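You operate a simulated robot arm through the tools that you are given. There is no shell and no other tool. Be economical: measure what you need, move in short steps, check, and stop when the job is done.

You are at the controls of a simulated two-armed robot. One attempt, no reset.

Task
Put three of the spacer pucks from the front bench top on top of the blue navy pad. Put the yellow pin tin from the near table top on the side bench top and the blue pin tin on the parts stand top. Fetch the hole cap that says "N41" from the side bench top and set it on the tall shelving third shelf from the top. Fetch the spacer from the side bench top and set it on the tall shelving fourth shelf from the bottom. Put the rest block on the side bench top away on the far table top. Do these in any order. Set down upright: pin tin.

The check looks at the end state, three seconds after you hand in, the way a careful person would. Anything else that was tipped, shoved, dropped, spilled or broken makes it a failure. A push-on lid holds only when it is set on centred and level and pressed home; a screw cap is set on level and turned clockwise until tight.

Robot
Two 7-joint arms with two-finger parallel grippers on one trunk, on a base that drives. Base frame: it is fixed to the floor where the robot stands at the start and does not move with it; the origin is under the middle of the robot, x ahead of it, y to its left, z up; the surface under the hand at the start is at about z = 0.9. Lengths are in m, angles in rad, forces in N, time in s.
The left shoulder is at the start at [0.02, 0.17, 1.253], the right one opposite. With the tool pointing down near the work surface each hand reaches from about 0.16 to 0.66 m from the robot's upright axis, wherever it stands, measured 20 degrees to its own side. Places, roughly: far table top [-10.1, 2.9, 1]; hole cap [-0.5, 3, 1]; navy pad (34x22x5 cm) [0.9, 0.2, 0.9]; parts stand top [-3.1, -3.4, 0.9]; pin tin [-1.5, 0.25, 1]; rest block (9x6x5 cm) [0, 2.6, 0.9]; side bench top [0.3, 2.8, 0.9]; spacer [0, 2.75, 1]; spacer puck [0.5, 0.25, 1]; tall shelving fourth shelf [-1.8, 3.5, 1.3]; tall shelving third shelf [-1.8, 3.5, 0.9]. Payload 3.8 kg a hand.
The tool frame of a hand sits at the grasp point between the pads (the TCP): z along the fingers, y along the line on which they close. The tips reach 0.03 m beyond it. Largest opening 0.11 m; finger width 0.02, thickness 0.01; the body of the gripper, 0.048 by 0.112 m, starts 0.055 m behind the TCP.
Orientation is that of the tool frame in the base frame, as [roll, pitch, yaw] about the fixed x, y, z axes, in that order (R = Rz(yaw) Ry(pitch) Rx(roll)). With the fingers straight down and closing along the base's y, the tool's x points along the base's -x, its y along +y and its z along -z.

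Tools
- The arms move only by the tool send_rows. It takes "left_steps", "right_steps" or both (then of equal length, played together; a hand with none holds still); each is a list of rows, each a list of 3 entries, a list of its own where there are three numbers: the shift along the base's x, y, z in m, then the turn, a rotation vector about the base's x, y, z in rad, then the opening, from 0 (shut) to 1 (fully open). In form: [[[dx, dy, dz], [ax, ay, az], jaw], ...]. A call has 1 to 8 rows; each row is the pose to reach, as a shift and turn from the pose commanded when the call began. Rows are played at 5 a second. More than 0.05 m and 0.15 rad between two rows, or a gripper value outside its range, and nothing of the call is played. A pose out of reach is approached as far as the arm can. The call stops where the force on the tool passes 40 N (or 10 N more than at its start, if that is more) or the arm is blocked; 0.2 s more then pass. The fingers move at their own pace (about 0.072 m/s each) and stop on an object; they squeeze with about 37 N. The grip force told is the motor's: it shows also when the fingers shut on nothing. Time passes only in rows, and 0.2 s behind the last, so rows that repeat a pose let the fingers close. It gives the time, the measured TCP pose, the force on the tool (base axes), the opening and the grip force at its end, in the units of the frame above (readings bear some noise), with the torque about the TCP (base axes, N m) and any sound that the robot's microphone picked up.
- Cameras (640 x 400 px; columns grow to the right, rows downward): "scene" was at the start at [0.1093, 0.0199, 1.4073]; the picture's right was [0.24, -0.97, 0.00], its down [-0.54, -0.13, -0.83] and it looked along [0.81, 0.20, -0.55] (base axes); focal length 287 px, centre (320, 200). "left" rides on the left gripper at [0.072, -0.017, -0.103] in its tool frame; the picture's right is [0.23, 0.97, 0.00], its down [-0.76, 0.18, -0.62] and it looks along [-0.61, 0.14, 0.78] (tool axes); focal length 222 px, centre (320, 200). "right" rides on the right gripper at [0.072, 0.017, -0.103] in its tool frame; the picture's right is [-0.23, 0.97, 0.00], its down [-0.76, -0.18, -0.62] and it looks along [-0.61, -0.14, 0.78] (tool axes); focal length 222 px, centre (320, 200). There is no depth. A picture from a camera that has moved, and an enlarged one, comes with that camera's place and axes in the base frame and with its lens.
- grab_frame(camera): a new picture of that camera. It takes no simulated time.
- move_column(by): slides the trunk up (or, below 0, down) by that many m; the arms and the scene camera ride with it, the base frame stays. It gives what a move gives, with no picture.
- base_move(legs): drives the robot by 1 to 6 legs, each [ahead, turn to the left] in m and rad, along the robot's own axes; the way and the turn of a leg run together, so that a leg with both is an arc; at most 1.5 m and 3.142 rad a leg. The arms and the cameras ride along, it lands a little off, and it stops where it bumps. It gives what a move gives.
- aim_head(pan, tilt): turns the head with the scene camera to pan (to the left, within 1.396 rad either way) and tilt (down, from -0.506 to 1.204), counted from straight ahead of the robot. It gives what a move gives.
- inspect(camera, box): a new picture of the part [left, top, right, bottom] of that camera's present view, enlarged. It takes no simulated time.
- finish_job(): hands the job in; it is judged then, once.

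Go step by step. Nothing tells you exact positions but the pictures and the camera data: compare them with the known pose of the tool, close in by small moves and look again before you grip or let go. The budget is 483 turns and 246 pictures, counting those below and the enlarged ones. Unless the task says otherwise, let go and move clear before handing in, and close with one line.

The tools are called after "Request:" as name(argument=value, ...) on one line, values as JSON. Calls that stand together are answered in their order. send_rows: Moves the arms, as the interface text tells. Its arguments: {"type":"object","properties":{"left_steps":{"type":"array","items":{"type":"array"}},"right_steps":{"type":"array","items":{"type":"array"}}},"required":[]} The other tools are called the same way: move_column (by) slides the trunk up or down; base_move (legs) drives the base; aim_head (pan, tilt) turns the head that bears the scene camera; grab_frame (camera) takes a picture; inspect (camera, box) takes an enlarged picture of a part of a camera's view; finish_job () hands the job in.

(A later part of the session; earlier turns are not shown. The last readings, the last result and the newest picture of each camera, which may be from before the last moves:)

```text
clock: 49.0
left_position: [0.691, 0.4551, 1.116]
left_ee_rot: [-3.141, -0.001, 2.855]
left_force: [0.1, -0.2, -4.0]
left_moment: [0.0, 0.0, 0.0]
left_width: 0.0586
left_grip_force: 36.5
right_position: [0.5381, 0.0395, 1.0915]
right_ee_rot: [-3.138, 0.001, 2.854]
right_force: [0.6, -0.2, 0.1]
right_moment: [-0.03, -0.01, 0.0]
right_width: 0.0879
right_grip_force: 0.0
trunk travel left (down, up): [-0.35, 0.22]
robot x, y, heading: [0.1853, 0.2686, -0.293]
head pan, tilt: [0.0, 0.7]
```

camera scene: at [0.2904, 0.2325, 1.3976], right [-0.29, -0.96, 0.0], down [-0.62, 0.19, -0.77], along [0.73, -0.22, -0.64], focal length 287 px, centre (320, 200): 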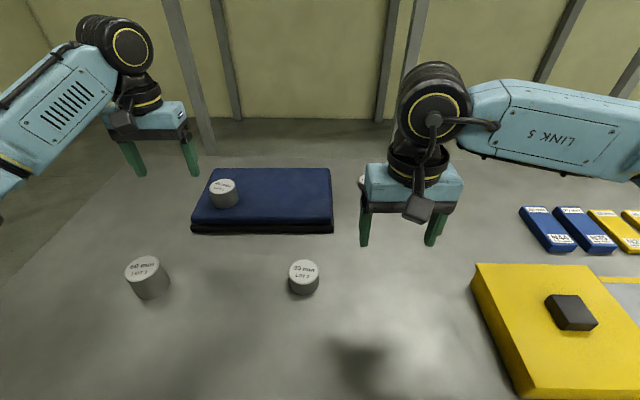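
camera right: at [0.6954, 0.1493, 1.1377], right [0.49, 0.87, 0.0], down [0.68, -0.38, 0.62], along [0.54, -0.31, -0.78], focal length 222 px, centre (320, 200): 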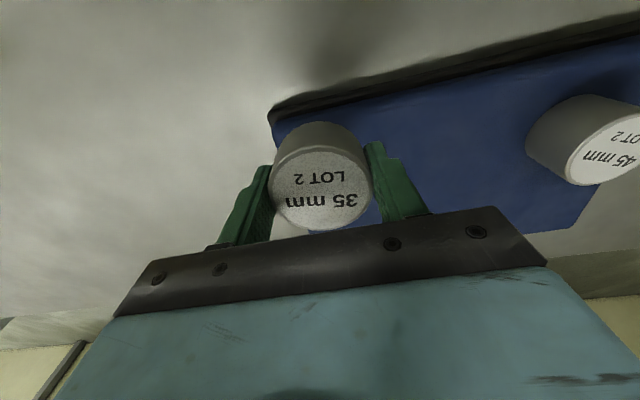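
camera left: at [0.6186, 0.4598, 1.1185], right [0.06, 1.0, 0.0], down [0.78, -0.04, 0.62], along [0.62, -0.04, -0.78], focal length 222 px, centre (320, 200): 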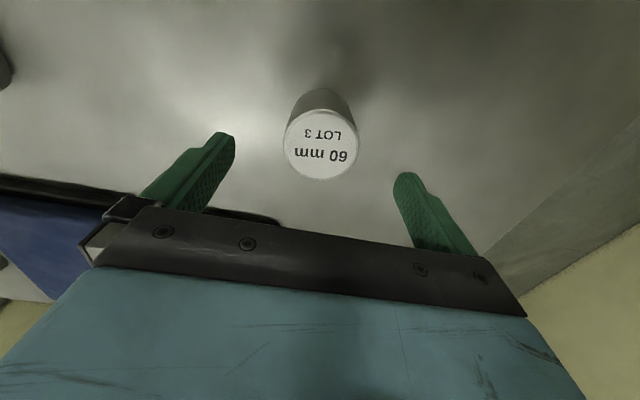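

Held. I'll turn the base slightly right so the left shoulder is closer, then bring this puck to the middle of the pad.

Request:
base_move(legs=[[0, -0.12]])

```text
clock: 50.0
left_position: [0.7103, 0.395, 1.1146]
left_ee_rot: [-3.142, -0.002, 2.735]
left_force: [-0.2, -0.1, -4.3]
left_moment: [0.0, -0.03, 0.01]
left_width: 0.0585
left_grip_force: 36.7
right_position: [0.5089, -0.0008, 1.0913]
right_ee_rot: [3.141, 0.001, 2.734]
right_force: [-0.8, 0.0, -0.2]
right_moment: [0.01, 0.01, -0.01]
right_width: 0.0878
right_grip_force: 0.0
trunk travel left (down, up): [-0.35, 0.22]
robot x, y, heading: [0.1897, 0.268, -0.412]
head pan, tilt: [0.0, 0.7]
```

Request:
send_rows(left_steps=[[[0.024, -0.038, 0], [0, 0, 0.03], 0], [[0.048, -0.076, 0], [0, 0, 0.06], 0], [[0.072, -0.114, 0], [0, 0, 0.09], 0], [[0.096, -0.152, 0], [0, 0, 0.12], 0], [[0.118, -0.19, -0.01], [0, 0, 0.12], 0], [[0.118, -0.19, -0.05], [0, 0, 0.12], 0], [[0.118, -0.19, -0.09], [0, 0, 0.12], 0], [[0.118, -0.19, -0.115], [0, 0, 0.12], 0]])

Request:
grab_frame(camera="left")

Request:
inspect(camera="scene", box=[160, 100, 400, 250])

```text
clock: 51.8
left_position: [0.8292, 0.2046, 0.9989]
left_ee_rot: [-3.141, -0.002, 2.854]
left_force: [-1.0, -0.2, -4.0]
left_moment: [0.03, 0.02, -0.01]
left_width: 0.0588
left_grip_force: 36.7
right_position: [0.5081, -0.0003, 1.0916]
right_ee_rot: [-3.14, 0.0, 2.735]
right_force: [-0.6, 0.6, -0.3]
right_moment: [-0.01, 0.0, 0.01]
right_width: 0.0878
right_grip_force: 0.1
trunk travel left (down, up): [-0.35, 0.22]
robot x, y, heading: [0.1858, 0.2644, -0.414]
head pan, tilt: [0.0, 0.7]
```

```text
221 pictures are left
camera left: at [0.7561, 0.2091, 1.1023], right [0.06, 1.0, 0.0], down [0.78, -0.04, 0.62], along [0.62, -0.04, -0.78], focal length 222 px, centre (320, 200)
```

left: 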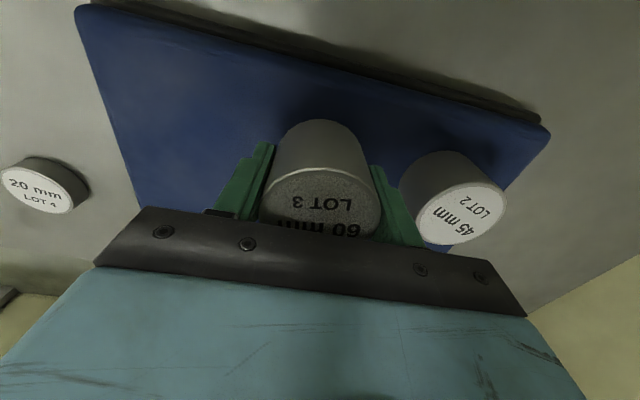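

```text
2.67 times, centred on (280, 175) of scene
camera zoom: at [0.2871, 0.2217, 1.3975], right [-0.4, -0.92, 0.0], down [-0.59, 0.26, -0.76], along [0.7, -0.3, -0.64], focal length 765 px, centre (427, 267)
```

zoom: 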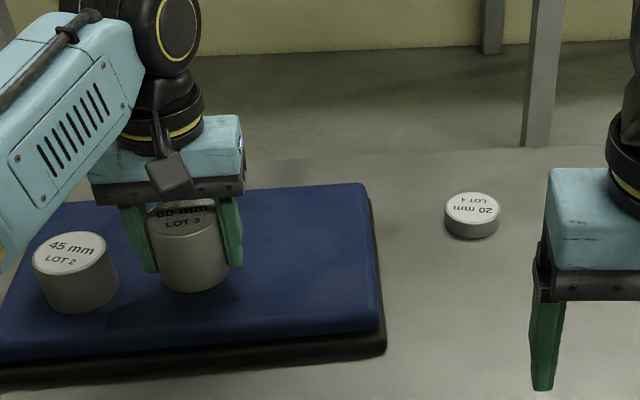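

Good spot, with a gap to the 45 mm. Lowering gently.

Request:
send_rows(left_steps=[[[0, 0, -0.008], [0, 0, 0], 0], [[0, 0, -0.014], [0, 0, 0], 0], [[0, 0, -0.017], [0, 0, 0], 0]])

Request:
send_rows(left_steps=[[[0, 0, -0.001], [0, 0, 0], 0], [[0, 0, -0.002], [0, 0, 0], 0]])

```text
clock: 52.6
left_position: [0.8282, 0.2053, 0.9826]
left_ee_rot: [-3.141, -0.002, 2.854]
left_force: [0.5, 0.6, -4.5]
left_moment: [0.01, 0.01, 0.04]
left_width: 0.059
left_grip_force: 37.1
right_position: [0.5084, -0.0006, 1.0917]
right_ee_rot: [-3.141, 0.0, 2.735]
right_force: [-0.5, -0.1, -0.5]
right_moment: [-0.01, 0.01, 0.02]
right_width: 0.0881
right_grip_force: 0.0
trunk travel left (down, up): [-0.35, 0.22]
robot x, y, heading: [0.1863, 0.2636, -0.412]
head pan, tilt: [0.0, 0.7]
```

```text
clock: 53.2
left_position: [0.8291, 0.2055, 0.9818]
left_ee_rot: [3.141, -0.002, 2.857]
left_force: [1.5, 0.3, -4.4]
left_moment: [-0.02, 0.01, -0.01]
left_width: 0.0587
left_grip_force: 37.2
right_position: [0.508, 0.0003, 1.0909]
right_ee_rot: [-3.141, 0.0, 2.735]
right_force: [-0.4, -0.7, 0.6]
right_moment: [0.01, 0.01, 0.01]
right_width: 0.0881
right_grip_force: 0.0
trunk travel left (down, up): [-0.35, 0.22]
robot x, y, heading: [0.1842, 0.2663, -0.411]
head pan, tilt: [0.0, 0.7]
```

Request:
send_rows(left_steps=[[[0, 0, -0.001], [0, 0, 0], 0], [[0, 0, -0.003], [0, 0, 0], 0]])

```text
clock: 53.8
left_position: [0.8287, 0.2058, 0.9787]
left_ee_rot: [-3.141, -0.001, 2.856]
left_force: [0.1, 1.4, 0.1]
left_moment: [0.16, 0.04, 0.01]
left_width: 0.059
left_grip_force: 37.5
right_position: [0.5077, 0.0006, 1.0909]
right_ee_rot: [-3.14, 0.0, 2.733]
right_force: [0.2, -0.6, 0.6]
right_moment: [-0.01, 0.0, 0.0]
right_width: 0.0879
right_grip_force: 0.0
trunk travel left (down, up): [-0.35, 0.22]
robot x, y, heading: [0.1881, 0.2633, -0.415]
head pan, tilt: [0.0, 0.7]
```

Seated. Releasing narrowly, rising, then moving over the 35 mm at about (.615, .169).

Request:
send_rows(left_steps=[[[0, 0, 0], [0, 0, 0], 0.68], [[0, 0, 0], [0, 0, 0], 0.68], [[0, 0, 0.03], [0, 0, 0], 0.68], [[0, 0, 0.07], [0, 0, 0], 0.68], [[0, 0, 0.11], [0, 0, 0], 0.68], [[-0.04, 0, 0.13], [0, 0, 0], 0.8], [[-0.08, -0.01, 0.14], [0, 0, 0], 1], [[-0.12, -0.02, 0.14], [0, 0, 0], 1]])

Request:
send_rows(left_steps=[[[-0.04, 0, -0.02], [0, 0, 0], 1], [[-0.08, -0.01, -0.05], [0, 0, 0], 1], [[-0.093, -0.016, -0.08], [0, 0, 0], 1], [[-0.093, -0.016, -0.1], [0, 0, 0], 1], [[-0.093, -0.016, -0.1], [0, 0, 0], 1]])

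Request:
grab_frame(camera="left")

```text
clock: 55.6
left_position: [0.708, 0.1855, 1.1194]
left_ee_rot: [3.141, -0.002, 2.857]
left_force: [-0.2, -0.7, -0.7]
left_moment: [0.01, -0.02, 0.0]
left_width: 0.1101
left_grip_force: 0.1
right_position: [0.5083, 0.0, 1.091]
right_ee_rot: [-3.139, 0.0, 2.735]
right_force: [-0.2, -0.2, 0.1]
right_moment: [-0.01, 0.0, 0.01]
right_width: 0.0883
right_grip_force: 0.1
trunk travel left (down, up): [-0.35, 0.22]
robot x, y, heading: [0.1901, 0.2672, -0.412]
head pan, tilt: [0.0, 0.7]
```

```text
refused: row 2 steps farther than a row can; nothing moved
```

```text
219 pictures are left
camera left: at [0.6344, 0.1899, 1.2216], right [0.06, 1.0, 0.0], down [0.78, -0.04, 0.62], along [0.62, -0.03, -0.78], focal length 222 px, centre (320, 200)
```

left: 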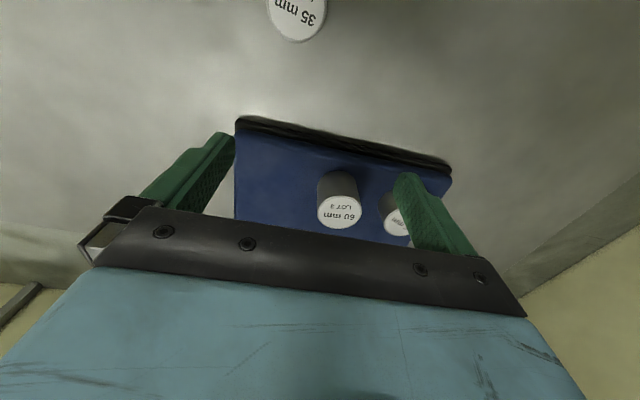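

Request:
send_rows(left_steps=[[[-0.04, 0, -0.01], [0, 0, 0], 1], [[-0.075, -0.01, -0.035], [0, 0, 0], 1], [[-0.093, -0.016, -0.07], [0, 0, 0], 1], [[-0.093, -0.016, -0.1], [0, 0, 0], 1], [[-0.093, -0.016, -0.1], [0, 0, 0], 1]])

Request:
grab_frame(camera="left")

```text
clock: 56.8
left_position: [0.6152, 0.168, 1.0179]
left_ee_rot: [3.141, -0.001, 2.857]
left_force: [-0.2, -0.2, -0.4]
left_moment: [-0.04, 0.04, -0.02]
left_width: 0.1098
left_grip_force: 0.1
right_position: [0.5073, 0.0002, 1.0908]
right_ee_rot: [-3.14, 0.001, 2.734]
right_force: [0.2, 0.4, -0.9]
right_moment: [0.01, 0.01, -0.04]
right_width: 0.0879
right_grip_force: 0.1
trunk travel left (down, up): [-0.35, 0.22]
robot x, y, heading: [0.1874, 0.2645, -0.406]
head pan, tilt: [0.0, 0.7]
```

```text
218 pictures are left
camera left: at [0.5424, 0.1729, 1.1212], right [0.06, 1.0, 0.0], down [0.78, -0.04, 0.62], along [0.62, -0.04, -0.78], focal length 222 px, centre (320, 200)
```

left: 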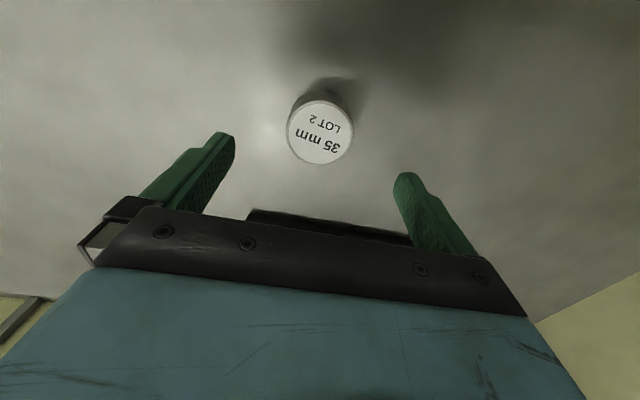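

Aligned. Descend and grip.

Request:
send_rows(left_steps=[[[0, 0, -0.04], [0, 0, 0], 1], [[0, 0, -0.075], [0, 0, 0], 1], [[0, 0, -0.086], [0, 0, 0], 1], [[0, 0, -0.086], [0, 0, 0], 0], [[0, 0, -0.086], [0, 0, 0], 0], [[0, 0, -0.086], [0, 0, 0], 0], [[0, 0, -0.086], [0, 0, 0], 0], [[0, 0, -0.08], [0, 0, 0], 0]])

Request:
send_rows(left_steps=[[[0, 0, 0.01], [0, 0, 0], 0], [[0, 0, 0.03], [0, 0, 0], 0], [[0, 0, 0.06], [0, 0, 0], 0], [[0, 0, 0.09], [0, 0, 0], 0], [[0.03, -0.01, 0.12], [0, 0, 0], 0], [[0.07, -0.02, 0.14], [0, 0, 0], 0], [[0.11, -0.04, 0.15], [0, 0, 0], 0], [[0.15, -0.06, 0.15], [0, 0, 0], 0]])

```text
clock: 58.6
left_position: [0.6146, 0.1699, 0.9385]
left_ee_rot: [3.141, -0.001, 2.855]
left_force: [0.3, -0.4, -3.1]
left_moment: [0.0, 0.01, -0.01]
left_width: 0.0585
left_grip_force: 36.7
right_position: [0.5087, -0.0001, 1.0913]
right_ee_rot: [-3.14, 0.001, 2.734]
right_force: [0.4, 0.3, -0.2]
right_moment: [0.02, -0.01, 0.05]
right_width: 0.0881
right_grip_force: 0.1
trunk travel left (down, up): [-0.35, 0.22]
robot x, y, heading: [0.1867, 0.2672, -0.413]
head pan, tilt: [0.0, 0.7]
```

```text
clock: 60.4
left_position: [0.7661, 0.108, 1.0881]
left_ee_rot: [-3.139, -0.002, 2.854]
left_force: [0.0, -0.2, -2.3]
left_moment: [0.03, 0.03, -0.01]
left_width: 0.0584
left_grip_force: 36.9
right_position: [0.5065, -0.0006, 1.0908]
right_ee_rot: [3.141, -0.001, 2.735]
right_force: [0.0, -0.9, 0.2]
right_moment: [-0.04, 0.0, 0.04]
right_width: 0.0881
right_grip_force: 0.0
trunk travel left (down, up): [-0.35, 0.22]
robot x, y, heading: [0.1835, 0.2687, -0.409]
head pan, tilt: [0.0, 0.7]
```

Request:
send_rows(left_steps=[[[0.036, 0.005, 0], [0, 0, 0], 0], [[0.036, 0.005, -0.04], [0, 0, 0], 0], [[0.036, 0.005, -0.08], [0, 0, 0], 0], [[0.036, 0.005, -0.1], [0, 0, 0], 0], [[0.036, 0.005, -0.1], [0, 0, 0], 0]])

Request:
grab_frame(camera="left")

Request:
inspect(camera="scene", box=[160, 100, 400, 250])

```text
clock: 61.6
left_position: [0.8013, 0.1142, 0.9884]
left_ee_rot: [3.141, 0.0, 2.855]
left_force: [-0.1, -1.4, -2.5]
left_moment: [0.01, 0.02, -0.01]
left_width: 0.0588
left_grip_force: 37.4
right_position: [0.5076, 0.0001, 1.0909]
right_ee_rot: [-3.14, 0.0, 2.735]
right_force: [0.0, -0.2, -0.4]
right_moment: [-0.02, 0.0, 0.01]
right_width: 0.0879
right_grip_force: 0.0
trunk travel left (down, up): [-0.35, 0.22]
robot x, y, heading: [0.1853, 0.2665, -0.412]
head pan, tilt: [0.0, 0.7]
```

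```text
217 pictures are left
camera left: at [0.728, 0.118, 1.0926], right [0.06, 1.0, 0.0], down [0.78, -0.04, 0.62], along [0.62, -0.04, -0.78], focal length 222 px, centre (320, 200)
```

left: 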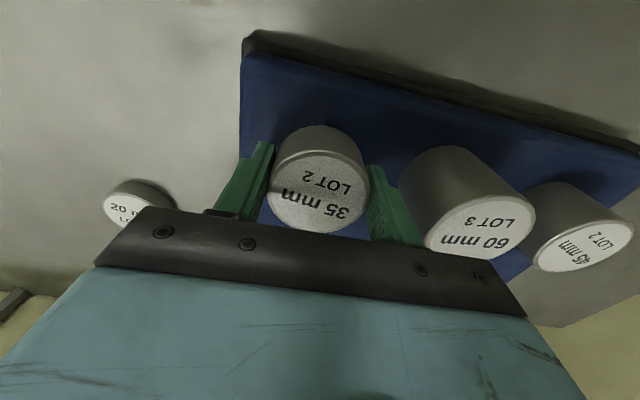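

```text
2.67 times, centred on (280, 175) of scene
camera zoom: at [0.2865, 0.2211, 1.3976], right [-0.4, -0.92, 0.0], down [-0.59, 0.26, -0.76], along [0.7, -0.3, -0.64], focal length 765 px, centre (427, 267)
```

zoom: 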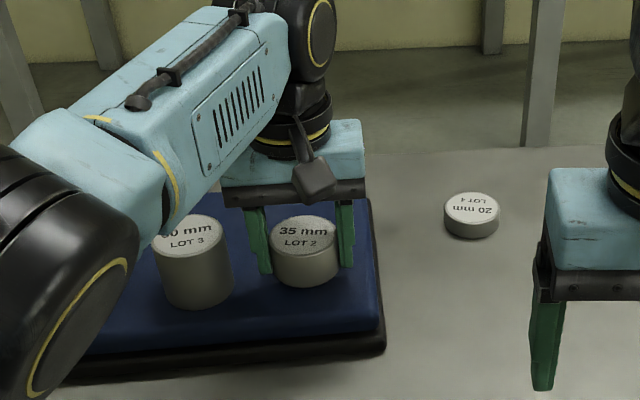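

Request:
send_rows(left_steps=[[[0, 0, -0.006], [0, 0, 0], 0], [[0, 0, -0.01], [0, 0, 0], 0]])

Request:
send_rows(left_steps=[[[0, 0, -0.002], [0, 0, 0], 0], [[0, 0, -0.0035], [0, 0, 0], 0]])

```text
clock: 62.2
left_position: [0.8001, 0.1146, 0.9794]
left_ee_rot: [3.141, -0.001, 2.855]
left_force: [-0.5, 0.5, -2.4]
left_moment: [0.0, 0.02, 0.05]
left_width: 0.0585
left_grip_force: 37.0
right_position: [0.5084, -0.0003, 1.0908]
right_ee_rot: [-3.14, 0.001, 2.736]
right_force: [0.1, 0.0, 0.2]
right_moment: [0.02, 0.01, -0.04]
right_width: 0.0878
right_grip_force: 0.1
trunk travel left (down, up): [-0.35, 0.22]
robot x, y, heading: [0.1855, 0.2655, -0.41]
head pan, tilt: [0.0, 0.7]
```

```text
clock: 62.8
left_position: [0.8001, 0.1148, 0.9753]
left_ee_rot: [3.141, -0.001, 2.856]
left_force: [0.4, -0.7, -2.4]
left_moment: [0.04, -0.02, 0.02]
left_width: 0.0589
left_grip_force: 37.0
right_position: [0.5081, -0.0004, 1.0915]
right_ee_rot: [-3.14, 0.0, 2.735]
right_force: [0.5, -0.1, -0.3]
right_moment: [0.0, 0.02, -0.03]
right_width: 0.0878
right_grip_force: 0.1
trunk travel left (down, up): [-0.35, 0.22]
robot x, y, heading: [0.1888, 0.2641, -0.412]
head pan, tilt: [0.0, 0.7]
```

Request:
send_rows(left_steps=[[[0, 0, -0.001], [0, 0, 0], 0], [[0, 0, -0.002], [0, 0, 0], 0]])

```text
clock: 63.4
left_position: [0.8003, 0.1147, 0.9757]
left_ee_rot: [-3.14, 0.003, 2.855]
left_force: [-1.5, -0.8, 9.6]
left_moment: [0.17, 0.24, 0.06]
left_width: 0.0587
left_grip_force: 36.1
right_position: [0.5065, 0.0003, 1.0923]
right_ee_rot: [-3.139, -0.001, 2.735]
right_force: [0.0, -0.4, 1.1]
right_moment: [-0.02, -0.01, -0.03]
right_width: 0.0881
right_grip_force: 0.0
trunk travel left (down, up): [-0.35, 0.22]
robot x, y, heading: [0.1874, 0.2636, -0.412]
head pan, tilt: [0.0, 0.7]
```

Seated. Release, rise and check.

Request:
send_rows(left_steps=[[[0, 0, 0.001], [0, 0, 0], 0.68], [[0, 0, 0.001], [0, 0, 0], 0.68], [[0, 0, 0.03], [0, 0, 0], 0.68], [[0, 0, 0.07], [0, 0, 0], 0.68], [[0, 0, 0.11], [0, 0, 0], 0.68], [[-0.03, 0.02, 0.14], [0, 0, 0], 0.8], [[-0.07, 0.04, 0.16], [0, 0, 0], 0.8], [[-0.11, 0.06, 0.17], [0, 0, 0], 0.8]])

Request:
send_rows(left_steps=[[[-0.03, 0.03, 0.02], [0, 0, 0], 0.8], [[-0.06, 0.06, 0.04], [0, 0, 0], 0.8], [[-0.09, 0.09, 0.06], [0, 0, 0], 0.8], [[-0.12, 0.12, 0.08], [0, 0, 0], 0.8]])

Request:
grab_frame(camera="scene")

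```text
clock: 65.2
left_position: [0.689, 0.1759, 1.144]
left_ee_rot: [-3.142, -0.002, 2.856]
left_force: [-0.1, 0.8, 0.0]
left_moment: [-0.06, 0.0, -0.03]
left_width: 0.088
left_grip_force: 0.1
left hand out of reach, approached as far as the arm can: row 6
right_position: [0.5074, 0.0006, 1.091]
right_ee_rot: [-3.14, -0.001, 2.734]
right_force: [-0.8, -0.3, 0.7]
right_moment: [-0.03, 0.02, 0.0]
right_width: 0.0882
right_grip_force: 0.1
trunk travel left (down, up): [-0.35, 0.22]
robot x, y, heading: [0.1844, 0.2657, -0.41]
head pan, tilt: [0.0, 0.7]
```

```text
clock: 66.2
left_position: [0.5709, 0.2938, 1.2228]
left_ee_rot: [-3.141, 0.0, 2.856]
left_force: [-0.3, 0.8, 0.0]
left_moment: [-0.01, 0.01, 0.01]
left_width: 0.088
left_grip_force: 0.1
right_position: [0.5064, 0.0003, 1.0916]
right_ee_rot: [-3.139, -0.001, 2.735]
right_force: [-0.4, 1.0, 0.1]
right_moment: [-0.03, 0.0, 0.03]
right_width: 0.0881
right_grip_force: 0.0
trunk travel left (down, up): [-0.35, 0.22]
robot x, y, heading: [0.1909, 0.2625, -0.412]
head pan, tilt: [0.0, 0.7]
```

```text
215 pictures are left
camera scene: at [0.2857, 0.2221, 1.3977], right [-0.4, -0.92, 0.0], down [-0.59, 0.26, -0.77], along [0.7, -0.31, -0.64], focal length 287 px, centre (320, 200)
```

scene: 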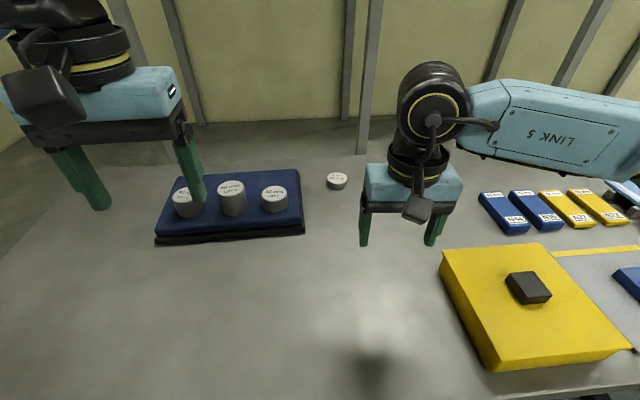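

All three pucks stand on the pad. I'll raise the right hand, back away, and look around for the near table.

Request:
send_rows(right_steps=[[[0, 0, 0.045], [0, 0, 0], 0.8], [[0, 0, 0.09], [0, 0, 0], 0.8], [[0, 0, 0.13], [0, 0, 0], 0.8]])

Request:
base_move(legs=[[-0.35, 0], [0, 2.2]])

Request:
aim_head(pan=0.9, tilt=0.4)

Request:
grab_frame(camera="scene")

Request:
aim_head(pan=0, tilt=0.3)

Request:
grab_frame(camera="scene")

Request:
aim_head(pan=-0.9, tilt=0.3)

Request:
grab_frame(camera="scene")

```text
clock: 67.0
left_position: [0.5706, 0.2939, 1.2237]
left_ee_rot: [-3.142, 0.0, 2.856]
left_force: [0.4, 0.0, -0.2]
left_moment: [-0.03, -0.01, -0.02]
left_width: 0.0877
left_grip_force: 0.0
right_position: [0.5079, 0.0008, 1.2222]
right_ee_rot: [-3.141, 0.001, 2.735]
right_force: [-0.6, -0.8, 0.8]
right_moment: [-0.05, -0.02, 0.0]
right_width: 0.0879
right_grip_force: 0.1
trunk travel left (down, up): [-0.35, 0.22]
robot x, y, heading: [0.1904, 0.2667, -0.412]
head pan, tilt: [0.0, 0.7]
```

```text
clock: 74.5
left_position: [-0.388, 0.6919, 1.2227]
left_ee_rot: [3.142, -0.001, -1.208]
left_force: [0.1, -0.2, -0.3]
left_moment: [0.04, -0.02, -0.03]
left_width: 0.0882
left_grip_force: 0.1
right_position: [-0.1163, 0.8196, 1.2213]
right_ee_rot: [-3.141, 0.0, -1.329]
right_force: [-0.2, -0.4, -0.4]
right_moment: [0.02, -0.02, -0.01]
right_width: 0.0881
right_grip_force: 0.1
trunk travel left (down, up): [-0.35, 0.22]
robot x, y, heading: [-0.1349, 0.4011, 1.809]
head pan, tilt: [0.0, 0.7]
```

```text
clock: 75.7
left_position: [-0.3895, 0.6924, 1.2231]
left_ee_rot: [3.141, 0.0, -1.208]
left_force: [-0.4, -0.1, -0.2]
left_moment: [0.01, 0.0, -0.01]
left_width: 0.0878
left_grip_force: 0.0
right_position: [-0.115, 0.8195, 1.2208]
right_ee_rot: [-3.14, -0.001, -1.327]
right_force: [1.0, -0.7, 0.7]
right_moment: [-0.02, 0.01, 0.03]
right_width: 0.088
right_grip_force: 0.1
trunk travel left (down, up): [-0.35, 0.22]
robot x, y, heading: [-0.1351, 0.4026, 1.807]
head pan, tilt: [0.901, 0.4]
```

```text
214 pictures are left
camera scene: at [-0.2199, 0.4613, 1.4244], right [0.42, 0.91, 0.0], down [0.35, -0.16, -0.92], along [-0.84, 0.39, -0.39], focal length 287 px, centre (320, 200)
```

scene: 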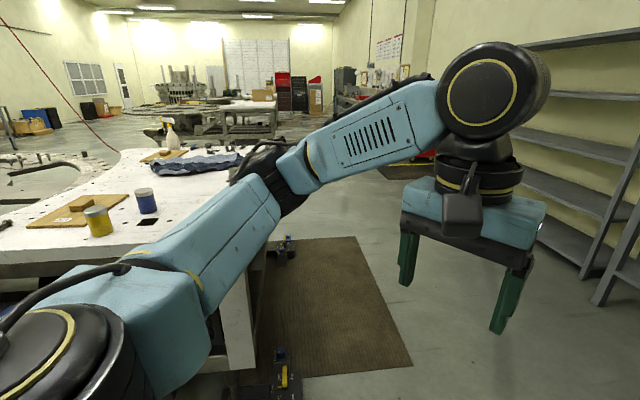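

```text
clock: 76.9
left_position: [-0.3881, 0.6934, 1.2237]
left_ee_rot: [-3.141, -0.002, -1.208]
left_force: [1.0, -0.5, -0.5]
left_moment: [0.0, 0.02, -0.06]
left_width: 0.0878
left_grip_force: 0.0
right_position: [-0.1151, 0.8186, 1.2225]
right_ee_rot: [-3.14, 0.0, -1.327]
right_force: [-0.2, -0.7, -0.6]
right_moment: [-0.03, 0.0, 0.01]
right_width: 0.0879
right_grip_force: 0.1
trunk travel left (down, up): [-0.35, 0.22]
robot x, y, heading: [-0.129, 0.405, 1.814]
head pan, tilt: [0.0, 0.3]
```

```text
213 pictures are left
camera scene: at [-0.158, 0.5133, 1.4337], right [0.97, 0.24, 0.0], down [0.07, -0.29, -0.96], along [-0.23, 0.93, -0.3], focal length 287 px, centre (320, 200)
```

scene: 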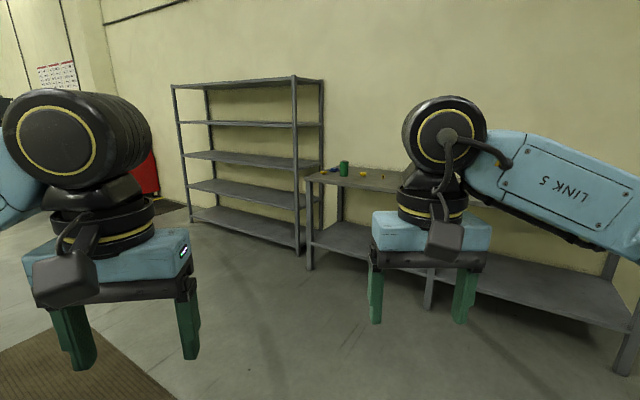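

```text
clock: 78.1
left_position: [-0.3878, 0.693, 1.2227]
left_ee_rot: [-3.141, -0.002, -1.207]
left_force: [0.2, 0.1, 0.2]
left_moment: [0.0, -0.01, 0.02]
left_width: 0.088
left_grip_force: 0.0
right_position: [-0.1156, 0.82, 1.2213]
right_ee_rot: [-3.139, 0.001, -1.327]
right_force: [0.2, 0.2, -0.1]
right_moment: [0.01, 0.0, 0.0]
right_width: 0.088
right_grip_force: 0.2
trunk travel left (down, up): [-0.35, 0.22]
robot x, y, heading: [-0.1364, 0.4038, 1.812]
head pan, tilt: [-0.901, 0.3]
```

```text
212 pictures are left
camera scene: at [-0.0785, 0.4963, 1.4337], right [0.79, -0.61, 0.0], down [-0.18, -0.23, -0.96], along [0.59, 0.75, -0.3], focal length 287 px, centre (320, 200)
```

scene: 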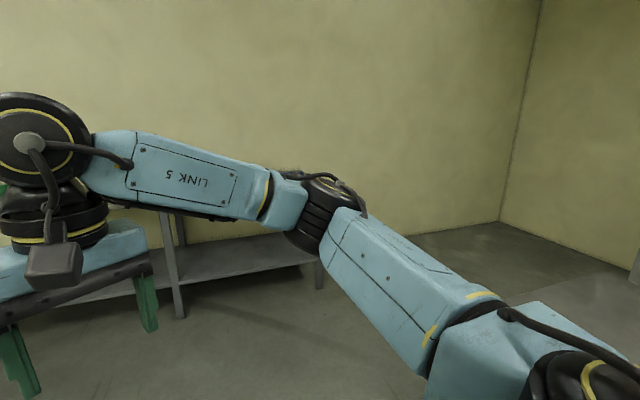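

The near table is to my left, with the yellow tin at about (-1.38, .11) and the blue one at about (-1.53, .26). The side bench and shelving are ahead. I'll drive to the near table and face it.

Request:
base_move(legs=[[0, 1.617], [0.68, 0], [0, -0.285]])

Request:
aim_head(pan=0.0, tilt=0.6)

Request:
grab_frame(camera="scene")

```text
clock: 86.7
left_position: [-1.126, 0.0329, 1.223]
left_ee_rot: [-3.142, -0.002, 0.122]
left_force: [-0.6, -0.3, 0.3]
left_moment: [0.03, 0.0, 0.02]
left_width: 0.0881
left_grip_force: 0.0
right_position: [-1.1853, 0.3269, 1.2212]
right_ee_rot: [3.141, 0.001, 0.002]
right_force: [0.0, 0.4, -0.4]
right_moment: [-0.05, 0.05, -0.03]
right_width: 0.0883
right_grip_force: 0.0
trunk travel left (down, up): [-0.35, 0.22]
robot x, y, heading: [-0.7855, 0.2101, 3.139]
head pan, tilt: [-0.901, 0.3]
```

```text
clock: 87.9
left_position: [-1.1261, 0.0328, 1.2233]
left_ee_rot: [-3.141, -0.002, 0.122]
left_force: [0.2, 0.1, 1.3]
left_moment: [-0.02, 0.0, 0.0]
left_width: 0.0882
left_grip_force: 0.1
right_position: [-1.1837, 0.3255, 1.2217]
right_ee_rot: [-3.14, -0.001, 0.002]
right_force: [-0.5, -1.2, 0.0]
right_moment: [0.04, -0.03, -0.01]
right_width: 0.0879
right_grip_force: 0.1
trunk travel left (down, up): [-0.35, 0.22]
robot x, y, heading: [-0.7836, 0.2127, 3.142]
head pan, tilt: [0.0, 0.6]
```

```text
211 pictures are left
camera scene: at [-0.8919, 0.2097, 1.4062], right [0.0, 1.0, 0.0], down [0.56, 0.0, -0.83], along [-0.83, 0.0, -0.56], focal length 287 px, centre (320, 200)
```

scene: 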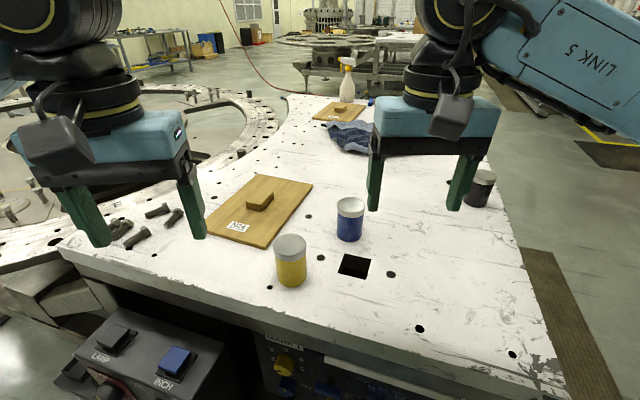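

Facing the table now; there is a control box on its front to keep clear of. Closer look at the tins.

Request:
inspect(camera="scene", box=[220, 160, 460, 310])

Request:
aim_head(pan=0.2, tilt=1.1)

Request:
grab_frame(camera="scene")

```text
2.67 times, centred on (340, 235) of scene
camera zoom: at [-0.8919, 0.2097, 1.4062], right [0.0, 1.0, 0.0], down [0.56, 0.0, -0.83], along [-0.83, 0.0, -0.56], focal length 765 px, centre (267, 107)
```

zoom: 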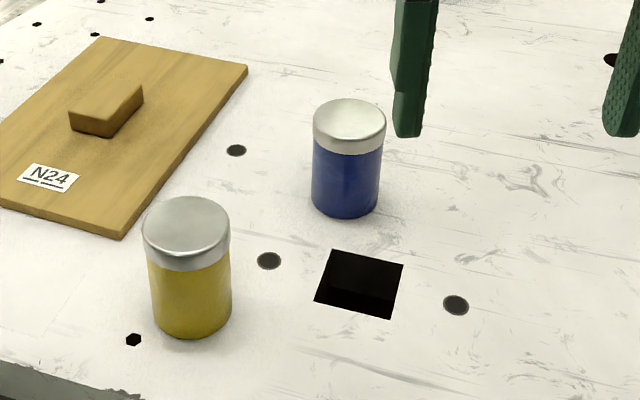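

```text
clock: 88.9
left_position: [-1.1254, 0.0309, 1.2227]
left_ee_rot: [-3.141, -0.001, 0.123]
left_force: [1.5, 0.5, 0.4]
left_moment: [0.02, 0.02, 0.03]
left_width: 0.0878
left_grip_force: 0.0
right_position: [-1.1847, 0.3274, 1.2215]
right_ee_rot: [-3.14, -0.001, 0.002]
right_force: [-0.3, 0.0, 0.2]
right_moment: [-0.03, 0.01, 0.0]
right_width: 0.0877
right_grip_force: 0.0
trunk travel left (down, up): [-0.35, 0.22]
robot x, y, heading: [-0.7827, 0.2127, 3.144]
head pan, tilt: [0.201, 1.1]
```

```text
209 pictures are left
camera scene: at [-0.8655, 0.197, 1.3676], right [-0.2, 0.98, 0.0], down [0.87, 0.18, -0.45], along [-0.45, -0.09, -0.89], focal length 287 px, centre (320, 200)
```

scene: 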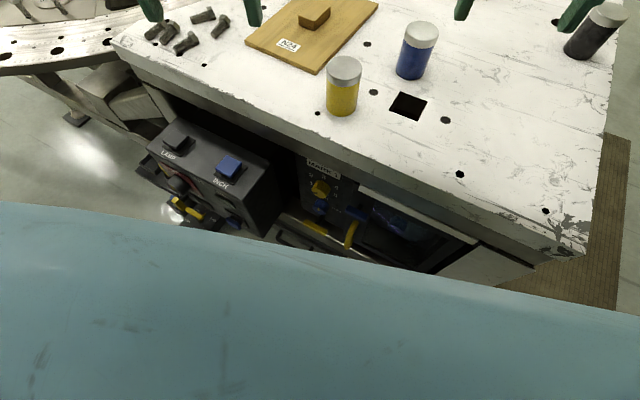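

The yellow tin is at about (-1.34, .147), 68 mm wide and 0.1 m tall. Bringing the left hand above it.

Request:
send_rows(left_steps=[[[-0.036, 0.019, -0.01], [0, 0, -0.04], 1], [[-0.072, 0.038, -0.02], [0, 0, -0.08], 1], [[-0.108, 0.057, -0.03], [0, 0, -0.122], 1], [[-0.144, 0.077, -0.05], [0, 0, -0.122], 1], [[-0.18, 0.096, -0.07], [0, 0, -0.122], 1], [[-0.214, 0.115, -0.09], [0, 0, -0.122], 1], [[-0.214, 0.115, -0.09], [0, 0, -0.122], 1]])

Request:
grab_frame(camera="left")

```text
clock: 90.5
left_position: [-1.3401, 0.1467, 1.1328]
left_ee_rot: [-3.138, 0.001, 0.001]
left_force: [-0.4, -1.1, -0.5]
left_moment: [0.01, 0.01, 0.0]
left_width: 0.1101
left_grip_force: 0.0
right_position: [-1.1836, 0.3262, 1.2224]
right_ee_rot: [-3.139, 0.0, 0.001]
right_force: [-0.2, -1.3, 0.2]
right_moment: [0.03, 0.0, -0.01]
right_width: 0.0881
right_grip_force: 0.1
trunk travel left (down, up): [-0.35, 0.22]
robot x, y, heading: [-0.7867, 0.2113, 3.143]
head pan, tilt: [0.201, 1.1]
```

```text
208 pictures are left
camera left: at [-1.2671, 0.1637, 1.2361], right [0.23, -0.97, 0.0], down [-0.76, -0.18, 0.62], along [-0.61, -0.14, -0.78], focal length 222 px, centre (320, 200)
```

left: 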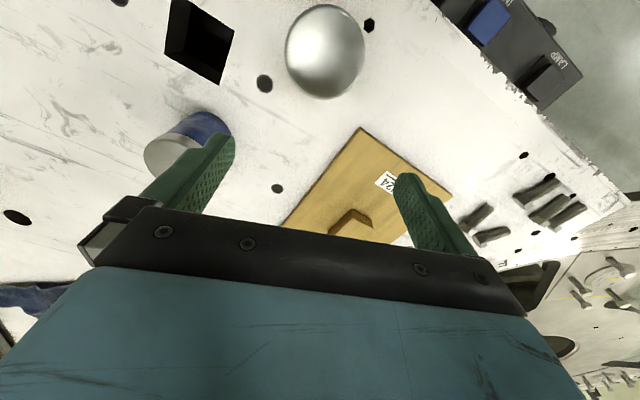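

From parallax, the tin top is at z≈1.05 with the tin at about (-1.284, .157), so this table is higher (≈.965). Correcting and checking again.

Request:
send_rows(left_steps=[[[0.03, 0.005, 0.01], [0, 0, 0], 1], [[0.056, 0.01, 0.01], [0, 0, 0], 1], [[0.056, 0.01, 0.01], [0, 0, 0], 1]])

Request:
grab_frame(camera="left")

```text
clock: 91.3
left_position: [-1.2845, 0.1567, 1.1443]
left_ee_rot: [3.142, -0.002, 0.001]
left_force: [-0.5, 0.2, 0.3]
left_moment: [0.03, 0.02, -0.01]
left_width: 0.1104
left_grip_force: 0.1
right_position: [-1.185, 0.3255, 1.2211]
right_ee_rot: [-3.142, 0.0, 0.002]
right_force: [0.1, -0.5, 0.8]
right_moment: [-0.01, -0.02, 0.0]
right_width: 0.0879
right_grip_force: 0.1
trunk travel left (down, up): [-0.35, 0.22]
robot x, y, heading: [-0.7833, 0.2108, 3.144]
head pan, tilt: [0.201, 1.1]
```

```text
207 pictures are left
camera left: at [-1.211, 0.1737, 1.2467], right [0.23, -0.97, 0.0], down [-0.76, -0.18, 0.62], along [-0.61, -0.14, -0.78], focal length 222 px, centre (320, 200)
```

left: 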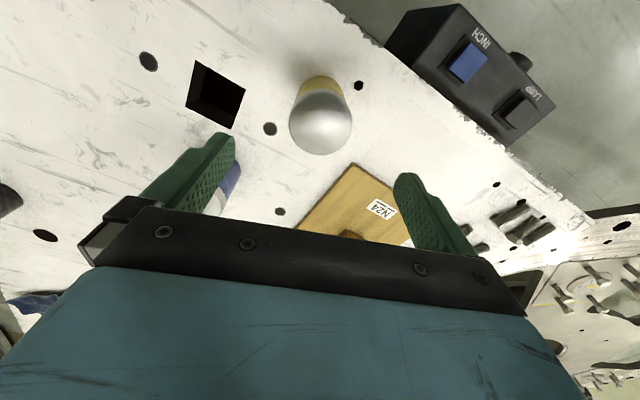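

Triangulated: the tin top is z≈1.04 at (-1.283, .157), already under the hand. Descending to TCP 1.003 and gripping.

Request:
send_rows(left_steps=[[[0.001, 0, -0.04], [0, 0, 0], 1], [[0.001, 0, -0.08], [0, 0, 0], 1], [[0.001, 0, -0.12], [0, 0, 0], 1], [[0.001, 0, -0.141], [0, 0, 0], 1], [[0.001, 0, -0.141], [0, 0, 0], 1]])

Request:
grab_frame(camera="left")

Request:
grab_frame(camera="right")

```text
clock: 92.5
left_position: [-1.284, 0.1585, 1.0009]
left_ee_rot: [-3.141, -0.001, 0.0]
left_force: [0.0, 0.1, 1.0]
left_moment: [0.02, 0.0, 0.0]
left_width: 0.11
left_grip_force: 0.0
right_position: [-1.1842, 0.3275, 1.222]
right_ee_rot: [-3.14, -0.002, 0.001]
right_force: [1.2, 0.6, -0.1]
right_moment: [0.02, -0.03, -0.01]
right_width: 0.0881
right_grip_force: 0.1
trunk travel left (down, up): [-0.35, 0.22]
robot x, y, heading: [-0.7831, 0.2084, 3.141]
head pan, tilt: [0.201, 1.1]
```

```text
206 pictures are left
camera left: at [-1.21, 0.1743, 1.1049], right [0.23, -0.97, 0.0], down [-0.76, -0.18, 0.62], along [-0.61, -0.14, -0.78], focal length 222 px, centre (320, 200)
```

left: 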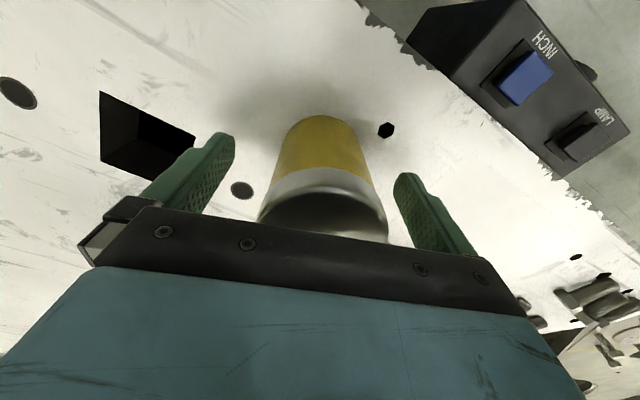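

```text
205 pictures are left
camera right: at [-1.1118, 0.3103, 1.3246], right [-0.23, -0.97, 0.0], down [-0.76, 0.18, 0.62], along [-0.61, 0.14, -0.78], focal length 222 px, centre (320, 200)
```

right: 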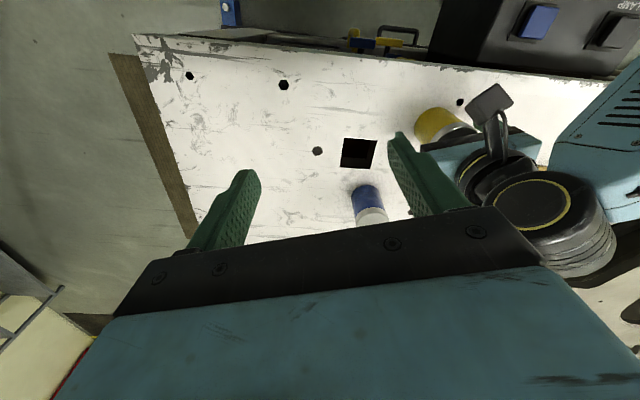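

Fingers straddle the tin nicely. Closing and lifting slowly.

Request:
send_rows(left_steps=[[[0, 0, 0], [0, 0, 0], 0], [[0, 0, 0], [0, 0, 0], 0], [[0, 0, 0], [0, 0, 0], 0], [[0, 0, 0], [0, 0, 0], 0], [[0, 0, 0.005], [0, 0, 0], 0], [[0, 0, 0.01], [0, 0, 0], 0]])

Request:
send_rows(left_steps=[[[0, 0, 0.01], [0, 0, 0], 0], [[0, 0, 0.03], [0, 0, 0], 0], [[0, 0, 0.06], [0, 0, 0], 0], [[0, 0, 0.09], [0, 0, 0], 0], [[0.03, 0, 0.12], [0, 0, 0], 0], [[0.07, 0, 0.14], [0, 0, 0], 0], [[0.11, 0, 0.15], [0, 0, 0], 0]])

Request:
grab_frame(camera="left")

```text
clock: 93.9
left_position: [-1.2838, 0.1567, 1.0106]
left_ee_rot: [-3.141, -0.002, 0.001]
left_force: [-0.7, -0.1, -3.4]
left_moment: [0.01, -0.02, -0.01]
left_width: 0.0609
left_grip_force: 37.0
right_position: [-1.1844, 0.3267, 1.2223]
right_ee_rot: [-3.139, 0.0, 0.002]
right_force: [-0.5, -0.5, 0.0]
right_moment: [-0.01, 0.0, 0.0]
right_width: 0.0879
right_grip_force: 0.0
trunk travel left (down, up): [-0.35, 0.22]
robot x, y, heading: [-0.7896, 0.2109, 3.143]
head pan, tilt: [0.201, 1.1]
```

```text
clock: 95.5
left_position: [-1.1722, 0.1562, 1.1621]
left_ee_rot: [-3.141, -0.002, 0.001]
left_force: [1.7, 0.7, -3.5]
left_moment: [0.0, 0.04, 0.0]
left_width: 0.0611
left_grip_force: 37.1
right_position: [-1.1834, 0.328, 1.2214]
right_ee_rot: [-3.138, -0.001, 0.001]
right_force: [-0.1, 0.4, 0.4]
right_moment: [0.01, 0.02, -0.01]
right_width: 0.088
right_grip_force: 0.1
trunk travel left (down, up): [-0.35, 0.22]
robot x, y, heading: [-0.7843, 0.21, 3.141]
head pan, tilt: [0.201, 1.1]
```

```text
204 pictures are left
camera left: at [-1.0993, 0.1729, 1.2657], right [0.23, -0.97, 0.0], down [-0.76, -0.18, 0.62], along [-0.61, -0.14, -0.78], focal length 222 px, centre (320, 200)
```

left: 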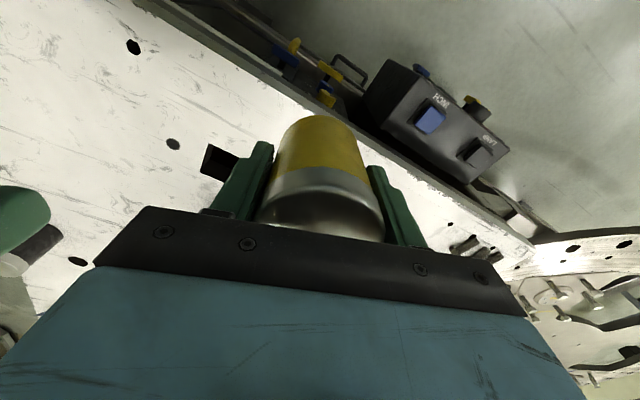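

Yellow tin held upright. Now driving toward the side bench, stopping short of it to look.

Request:
base_move(legs=[[-0.15, 0], [0, -1.9], [1.3, 0], [0.45, 0], [0, 0.33]])

Request:
aim_head(pan=0.0, tilt=0.6)

Request:
grab_frame(camera="scene")

```text
clock: 110.9
left_position: [-0.0853, 2.2429, 1.1617]
left_ee_rot: [-3.141, -0.002, -1.591]
left_force: [-0.3, -0.3, -4.4]
left_moment: [-0.03, 0.03, 0.0]
left_width: 0.0608
left_grip_force: 37.1
right_position: [0.0858, 2.2514, 1.2214]
right_ee_rot: [-3.14, 0.0, -1.591]
right_force: [0.6, -0.9, -0.4]
right_moment: [-0.02, -0.02, 0.0]
right_width: 0.0881
right_grip_force: 0.0
trunk travel left (down, up): [-0.35, 0.22]
robot x, y, heading: [-0.0386, 1.8531, 1.551]
head pan, tilt: [0.201, 1.1]
```

```text
clock: 111.8
left_position: [-0.0849, 2.2436, 1.1617]
left_ee_rot: [3.141, -0.002, -1.592]
left_force: [0.0, 0.3, -3.1]
left_moment: [0.02, 0.0, 0.01]
left_width: 0.0607
left_grip_force: 37.3
right_position: [0.0852, 2.2509, 1.2222]
right_ee_rot: [-3.137, 0.0, -1.59]
right_force: [-0.3, -0.5, -0.1]
right_moment: [0.01, 0.0, -0.04]
right_width: 0.0878
right_grip_force: 0.0
trunk travel left (down, up): [-0.35, 0.22]
robot x, y, heading: [-0.0385, 1.8531, 1.547]
head pan, tilt: [0.0, 0.6]
```

```text
203 pictures are left
camera scene: at [-0.0339, 1.9618, 1.4061], right [1.0, -0.02, 0.0], down [-0.01, -0.57, -0.82], along [0.02, 0.82, -0.57], focal length 287 px, centre (320, 200)
```

scene: 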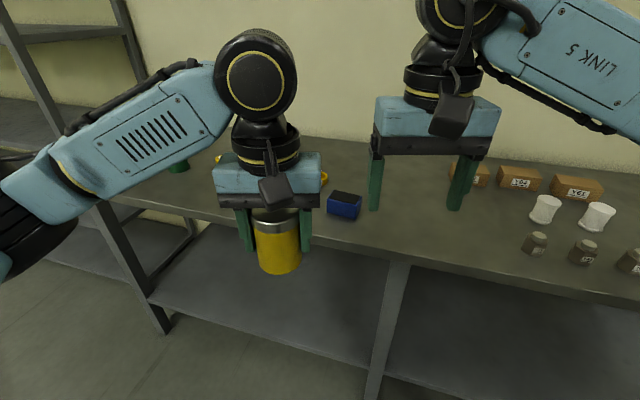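

Bench front edge is at about y = 2.45. Let me see the objects from the wrist cameras and the head panned to both sides.

Request:
grab_frame(camera="right")

Request:
grab_frame(camera="left")

Request:
inspect(camera="scene", box=[400, 140, 640, 290])

Request:
inspect(camera="scene", box=[90, 130, 380, 310])

```text
202 pictures are left
camera right: at [0.0672, 2.1796, 1.3244], right [-0.97, 0.25, 0.0], down [0.19, 0.76, 0.62], along [0.15, 0.6, -0.78], focal length 222 px, centre (320, 200)
```

right: 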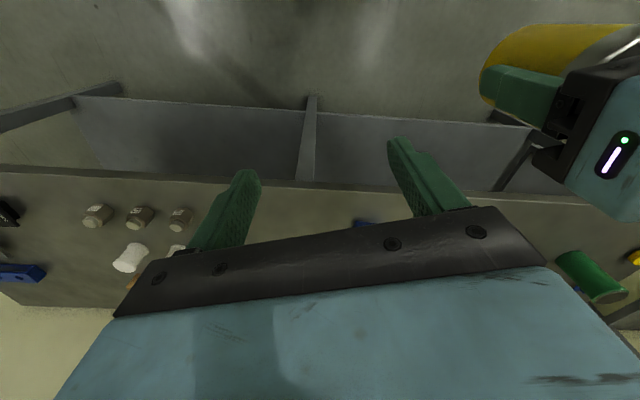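

```text
201 pictures are left
camera left: at [-0.0688, 2.1714, 1.2654], right [-0.98, -0.21, 0.0], down [-0.16, 0.77, 0.62], along [-0.13, 0.61, -0.78], focal length 222 px, centre (320, 200)
```

left: 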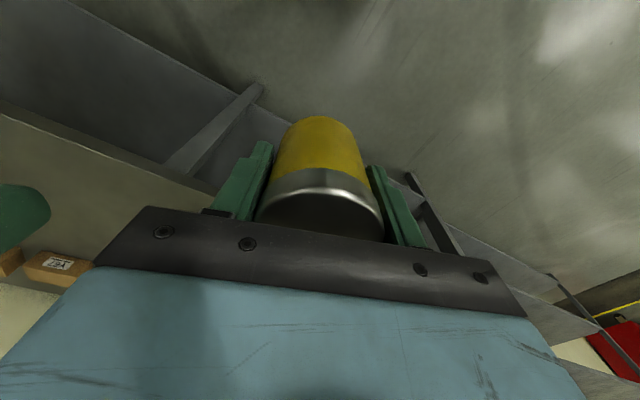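

```text
2.67 times, centred on (520, 215) of scene
camera zoom: at [-0.0339, 1.9618, 1.4061], right [1.0, -0.02, 0.0], down [-0.01, -0.57, -0.82], along [0.02, 0.82, -0.57], focal length 765 px, centre (-213, 160)
```

zoom: 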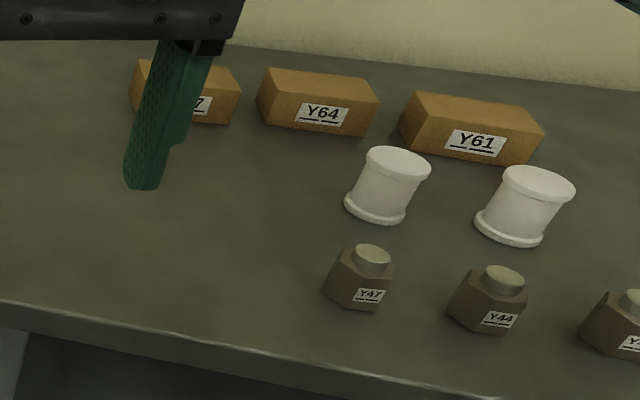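

```text
2.21 times, centred on (235, 220) of scene
camera zoom: at [-0.0339, 1.9618, 1.4061], right [1.0, -0.02, 0.0], down [-0.01, -0.57, -0.82], along [0.02, 0.82, -0.57], focal length 633 px, centre (508, 156)
```

zoom: 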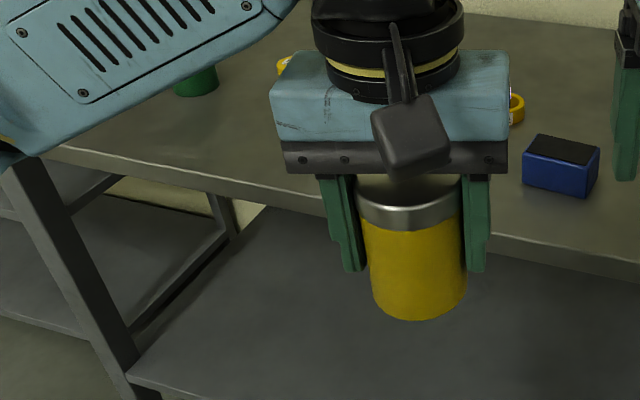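

The rest block (blue, black top) is at about (.05, 2.59). The bench is rotated about -0.24 rad, with a free spot at about (.27, 2.58) for the tin. Driving there and squaring up to the bench.

Request:
base_move(legs=[[0, -0.874], [0.406, 0], [0, 0.655]])

Request:
aim_head(pan=0.1, tilt=0.75)

Request:
grab_frame(camera="scene")

```text
clock: 118.4
left_position: [0.3124, 2.5011, 1.1622]
left_ee_rot: [-3.14, -0.001, -1.801]
left_force: [0.6, -1.1, -3.7]
left_moment: [-0.04, -0.03, -0.01]
left_width: 0.0611
left_grip_force: 37.1
right_position: [0.4791, 2.4718, 1.223]
right_ee_rot: [-3.141, -0.001, -1.799]
right_force: [-0.9, 1.0, 0.0]
right_moment: [-0.03, -0.03, 0.04]
right_width: 0.0882
right_grip_force: 0.1
trunk travel left (down, up): [-0.35, 0.22]
robot x, y, heading: [0.279, 2.1085, 1.342]
head pan, tilt: [0.0, 0.6]
```

```text
clock: 119.1
left_position: [0.3119, 2.5005, 1.1614]
left_ee_rot: [3.141, -0.002, -1.8]
left_force: [0.3, -0.5, -4.4]
left_moment: [-0.04, 0.01, -0.01]
left_width: 0.061
left_grip_force: 36.9
right_position: [0.4801, 2.4721, 1.2215]
right_ee_rot: [-3.142, 0.002, -1.796]
right_force: [-0.2, -1.1, 0.5]
right_moment: [0.01, 0.01, 0.01]
right_width: 0.0881
right_grip_force: 0.0
trunk travel left (down, up): [-0.35, 0.22]
robot x, y, heading: [0.2782, 2.1085, 1.338]
head pan, tilt: [0.099, 0.75]
```

```text
198 pictures are left
camera scene: at [0.2954, 2.2106, 1.3933], right [0.99, -0.13, 0.0], down [-0.09, -0.68, -0.73], along [0.1, 0.73, -0.68], focal length 287 px, centre (320, 200)
```

scene: 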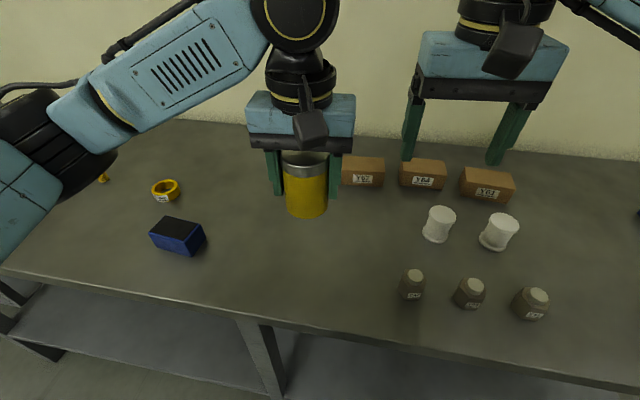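

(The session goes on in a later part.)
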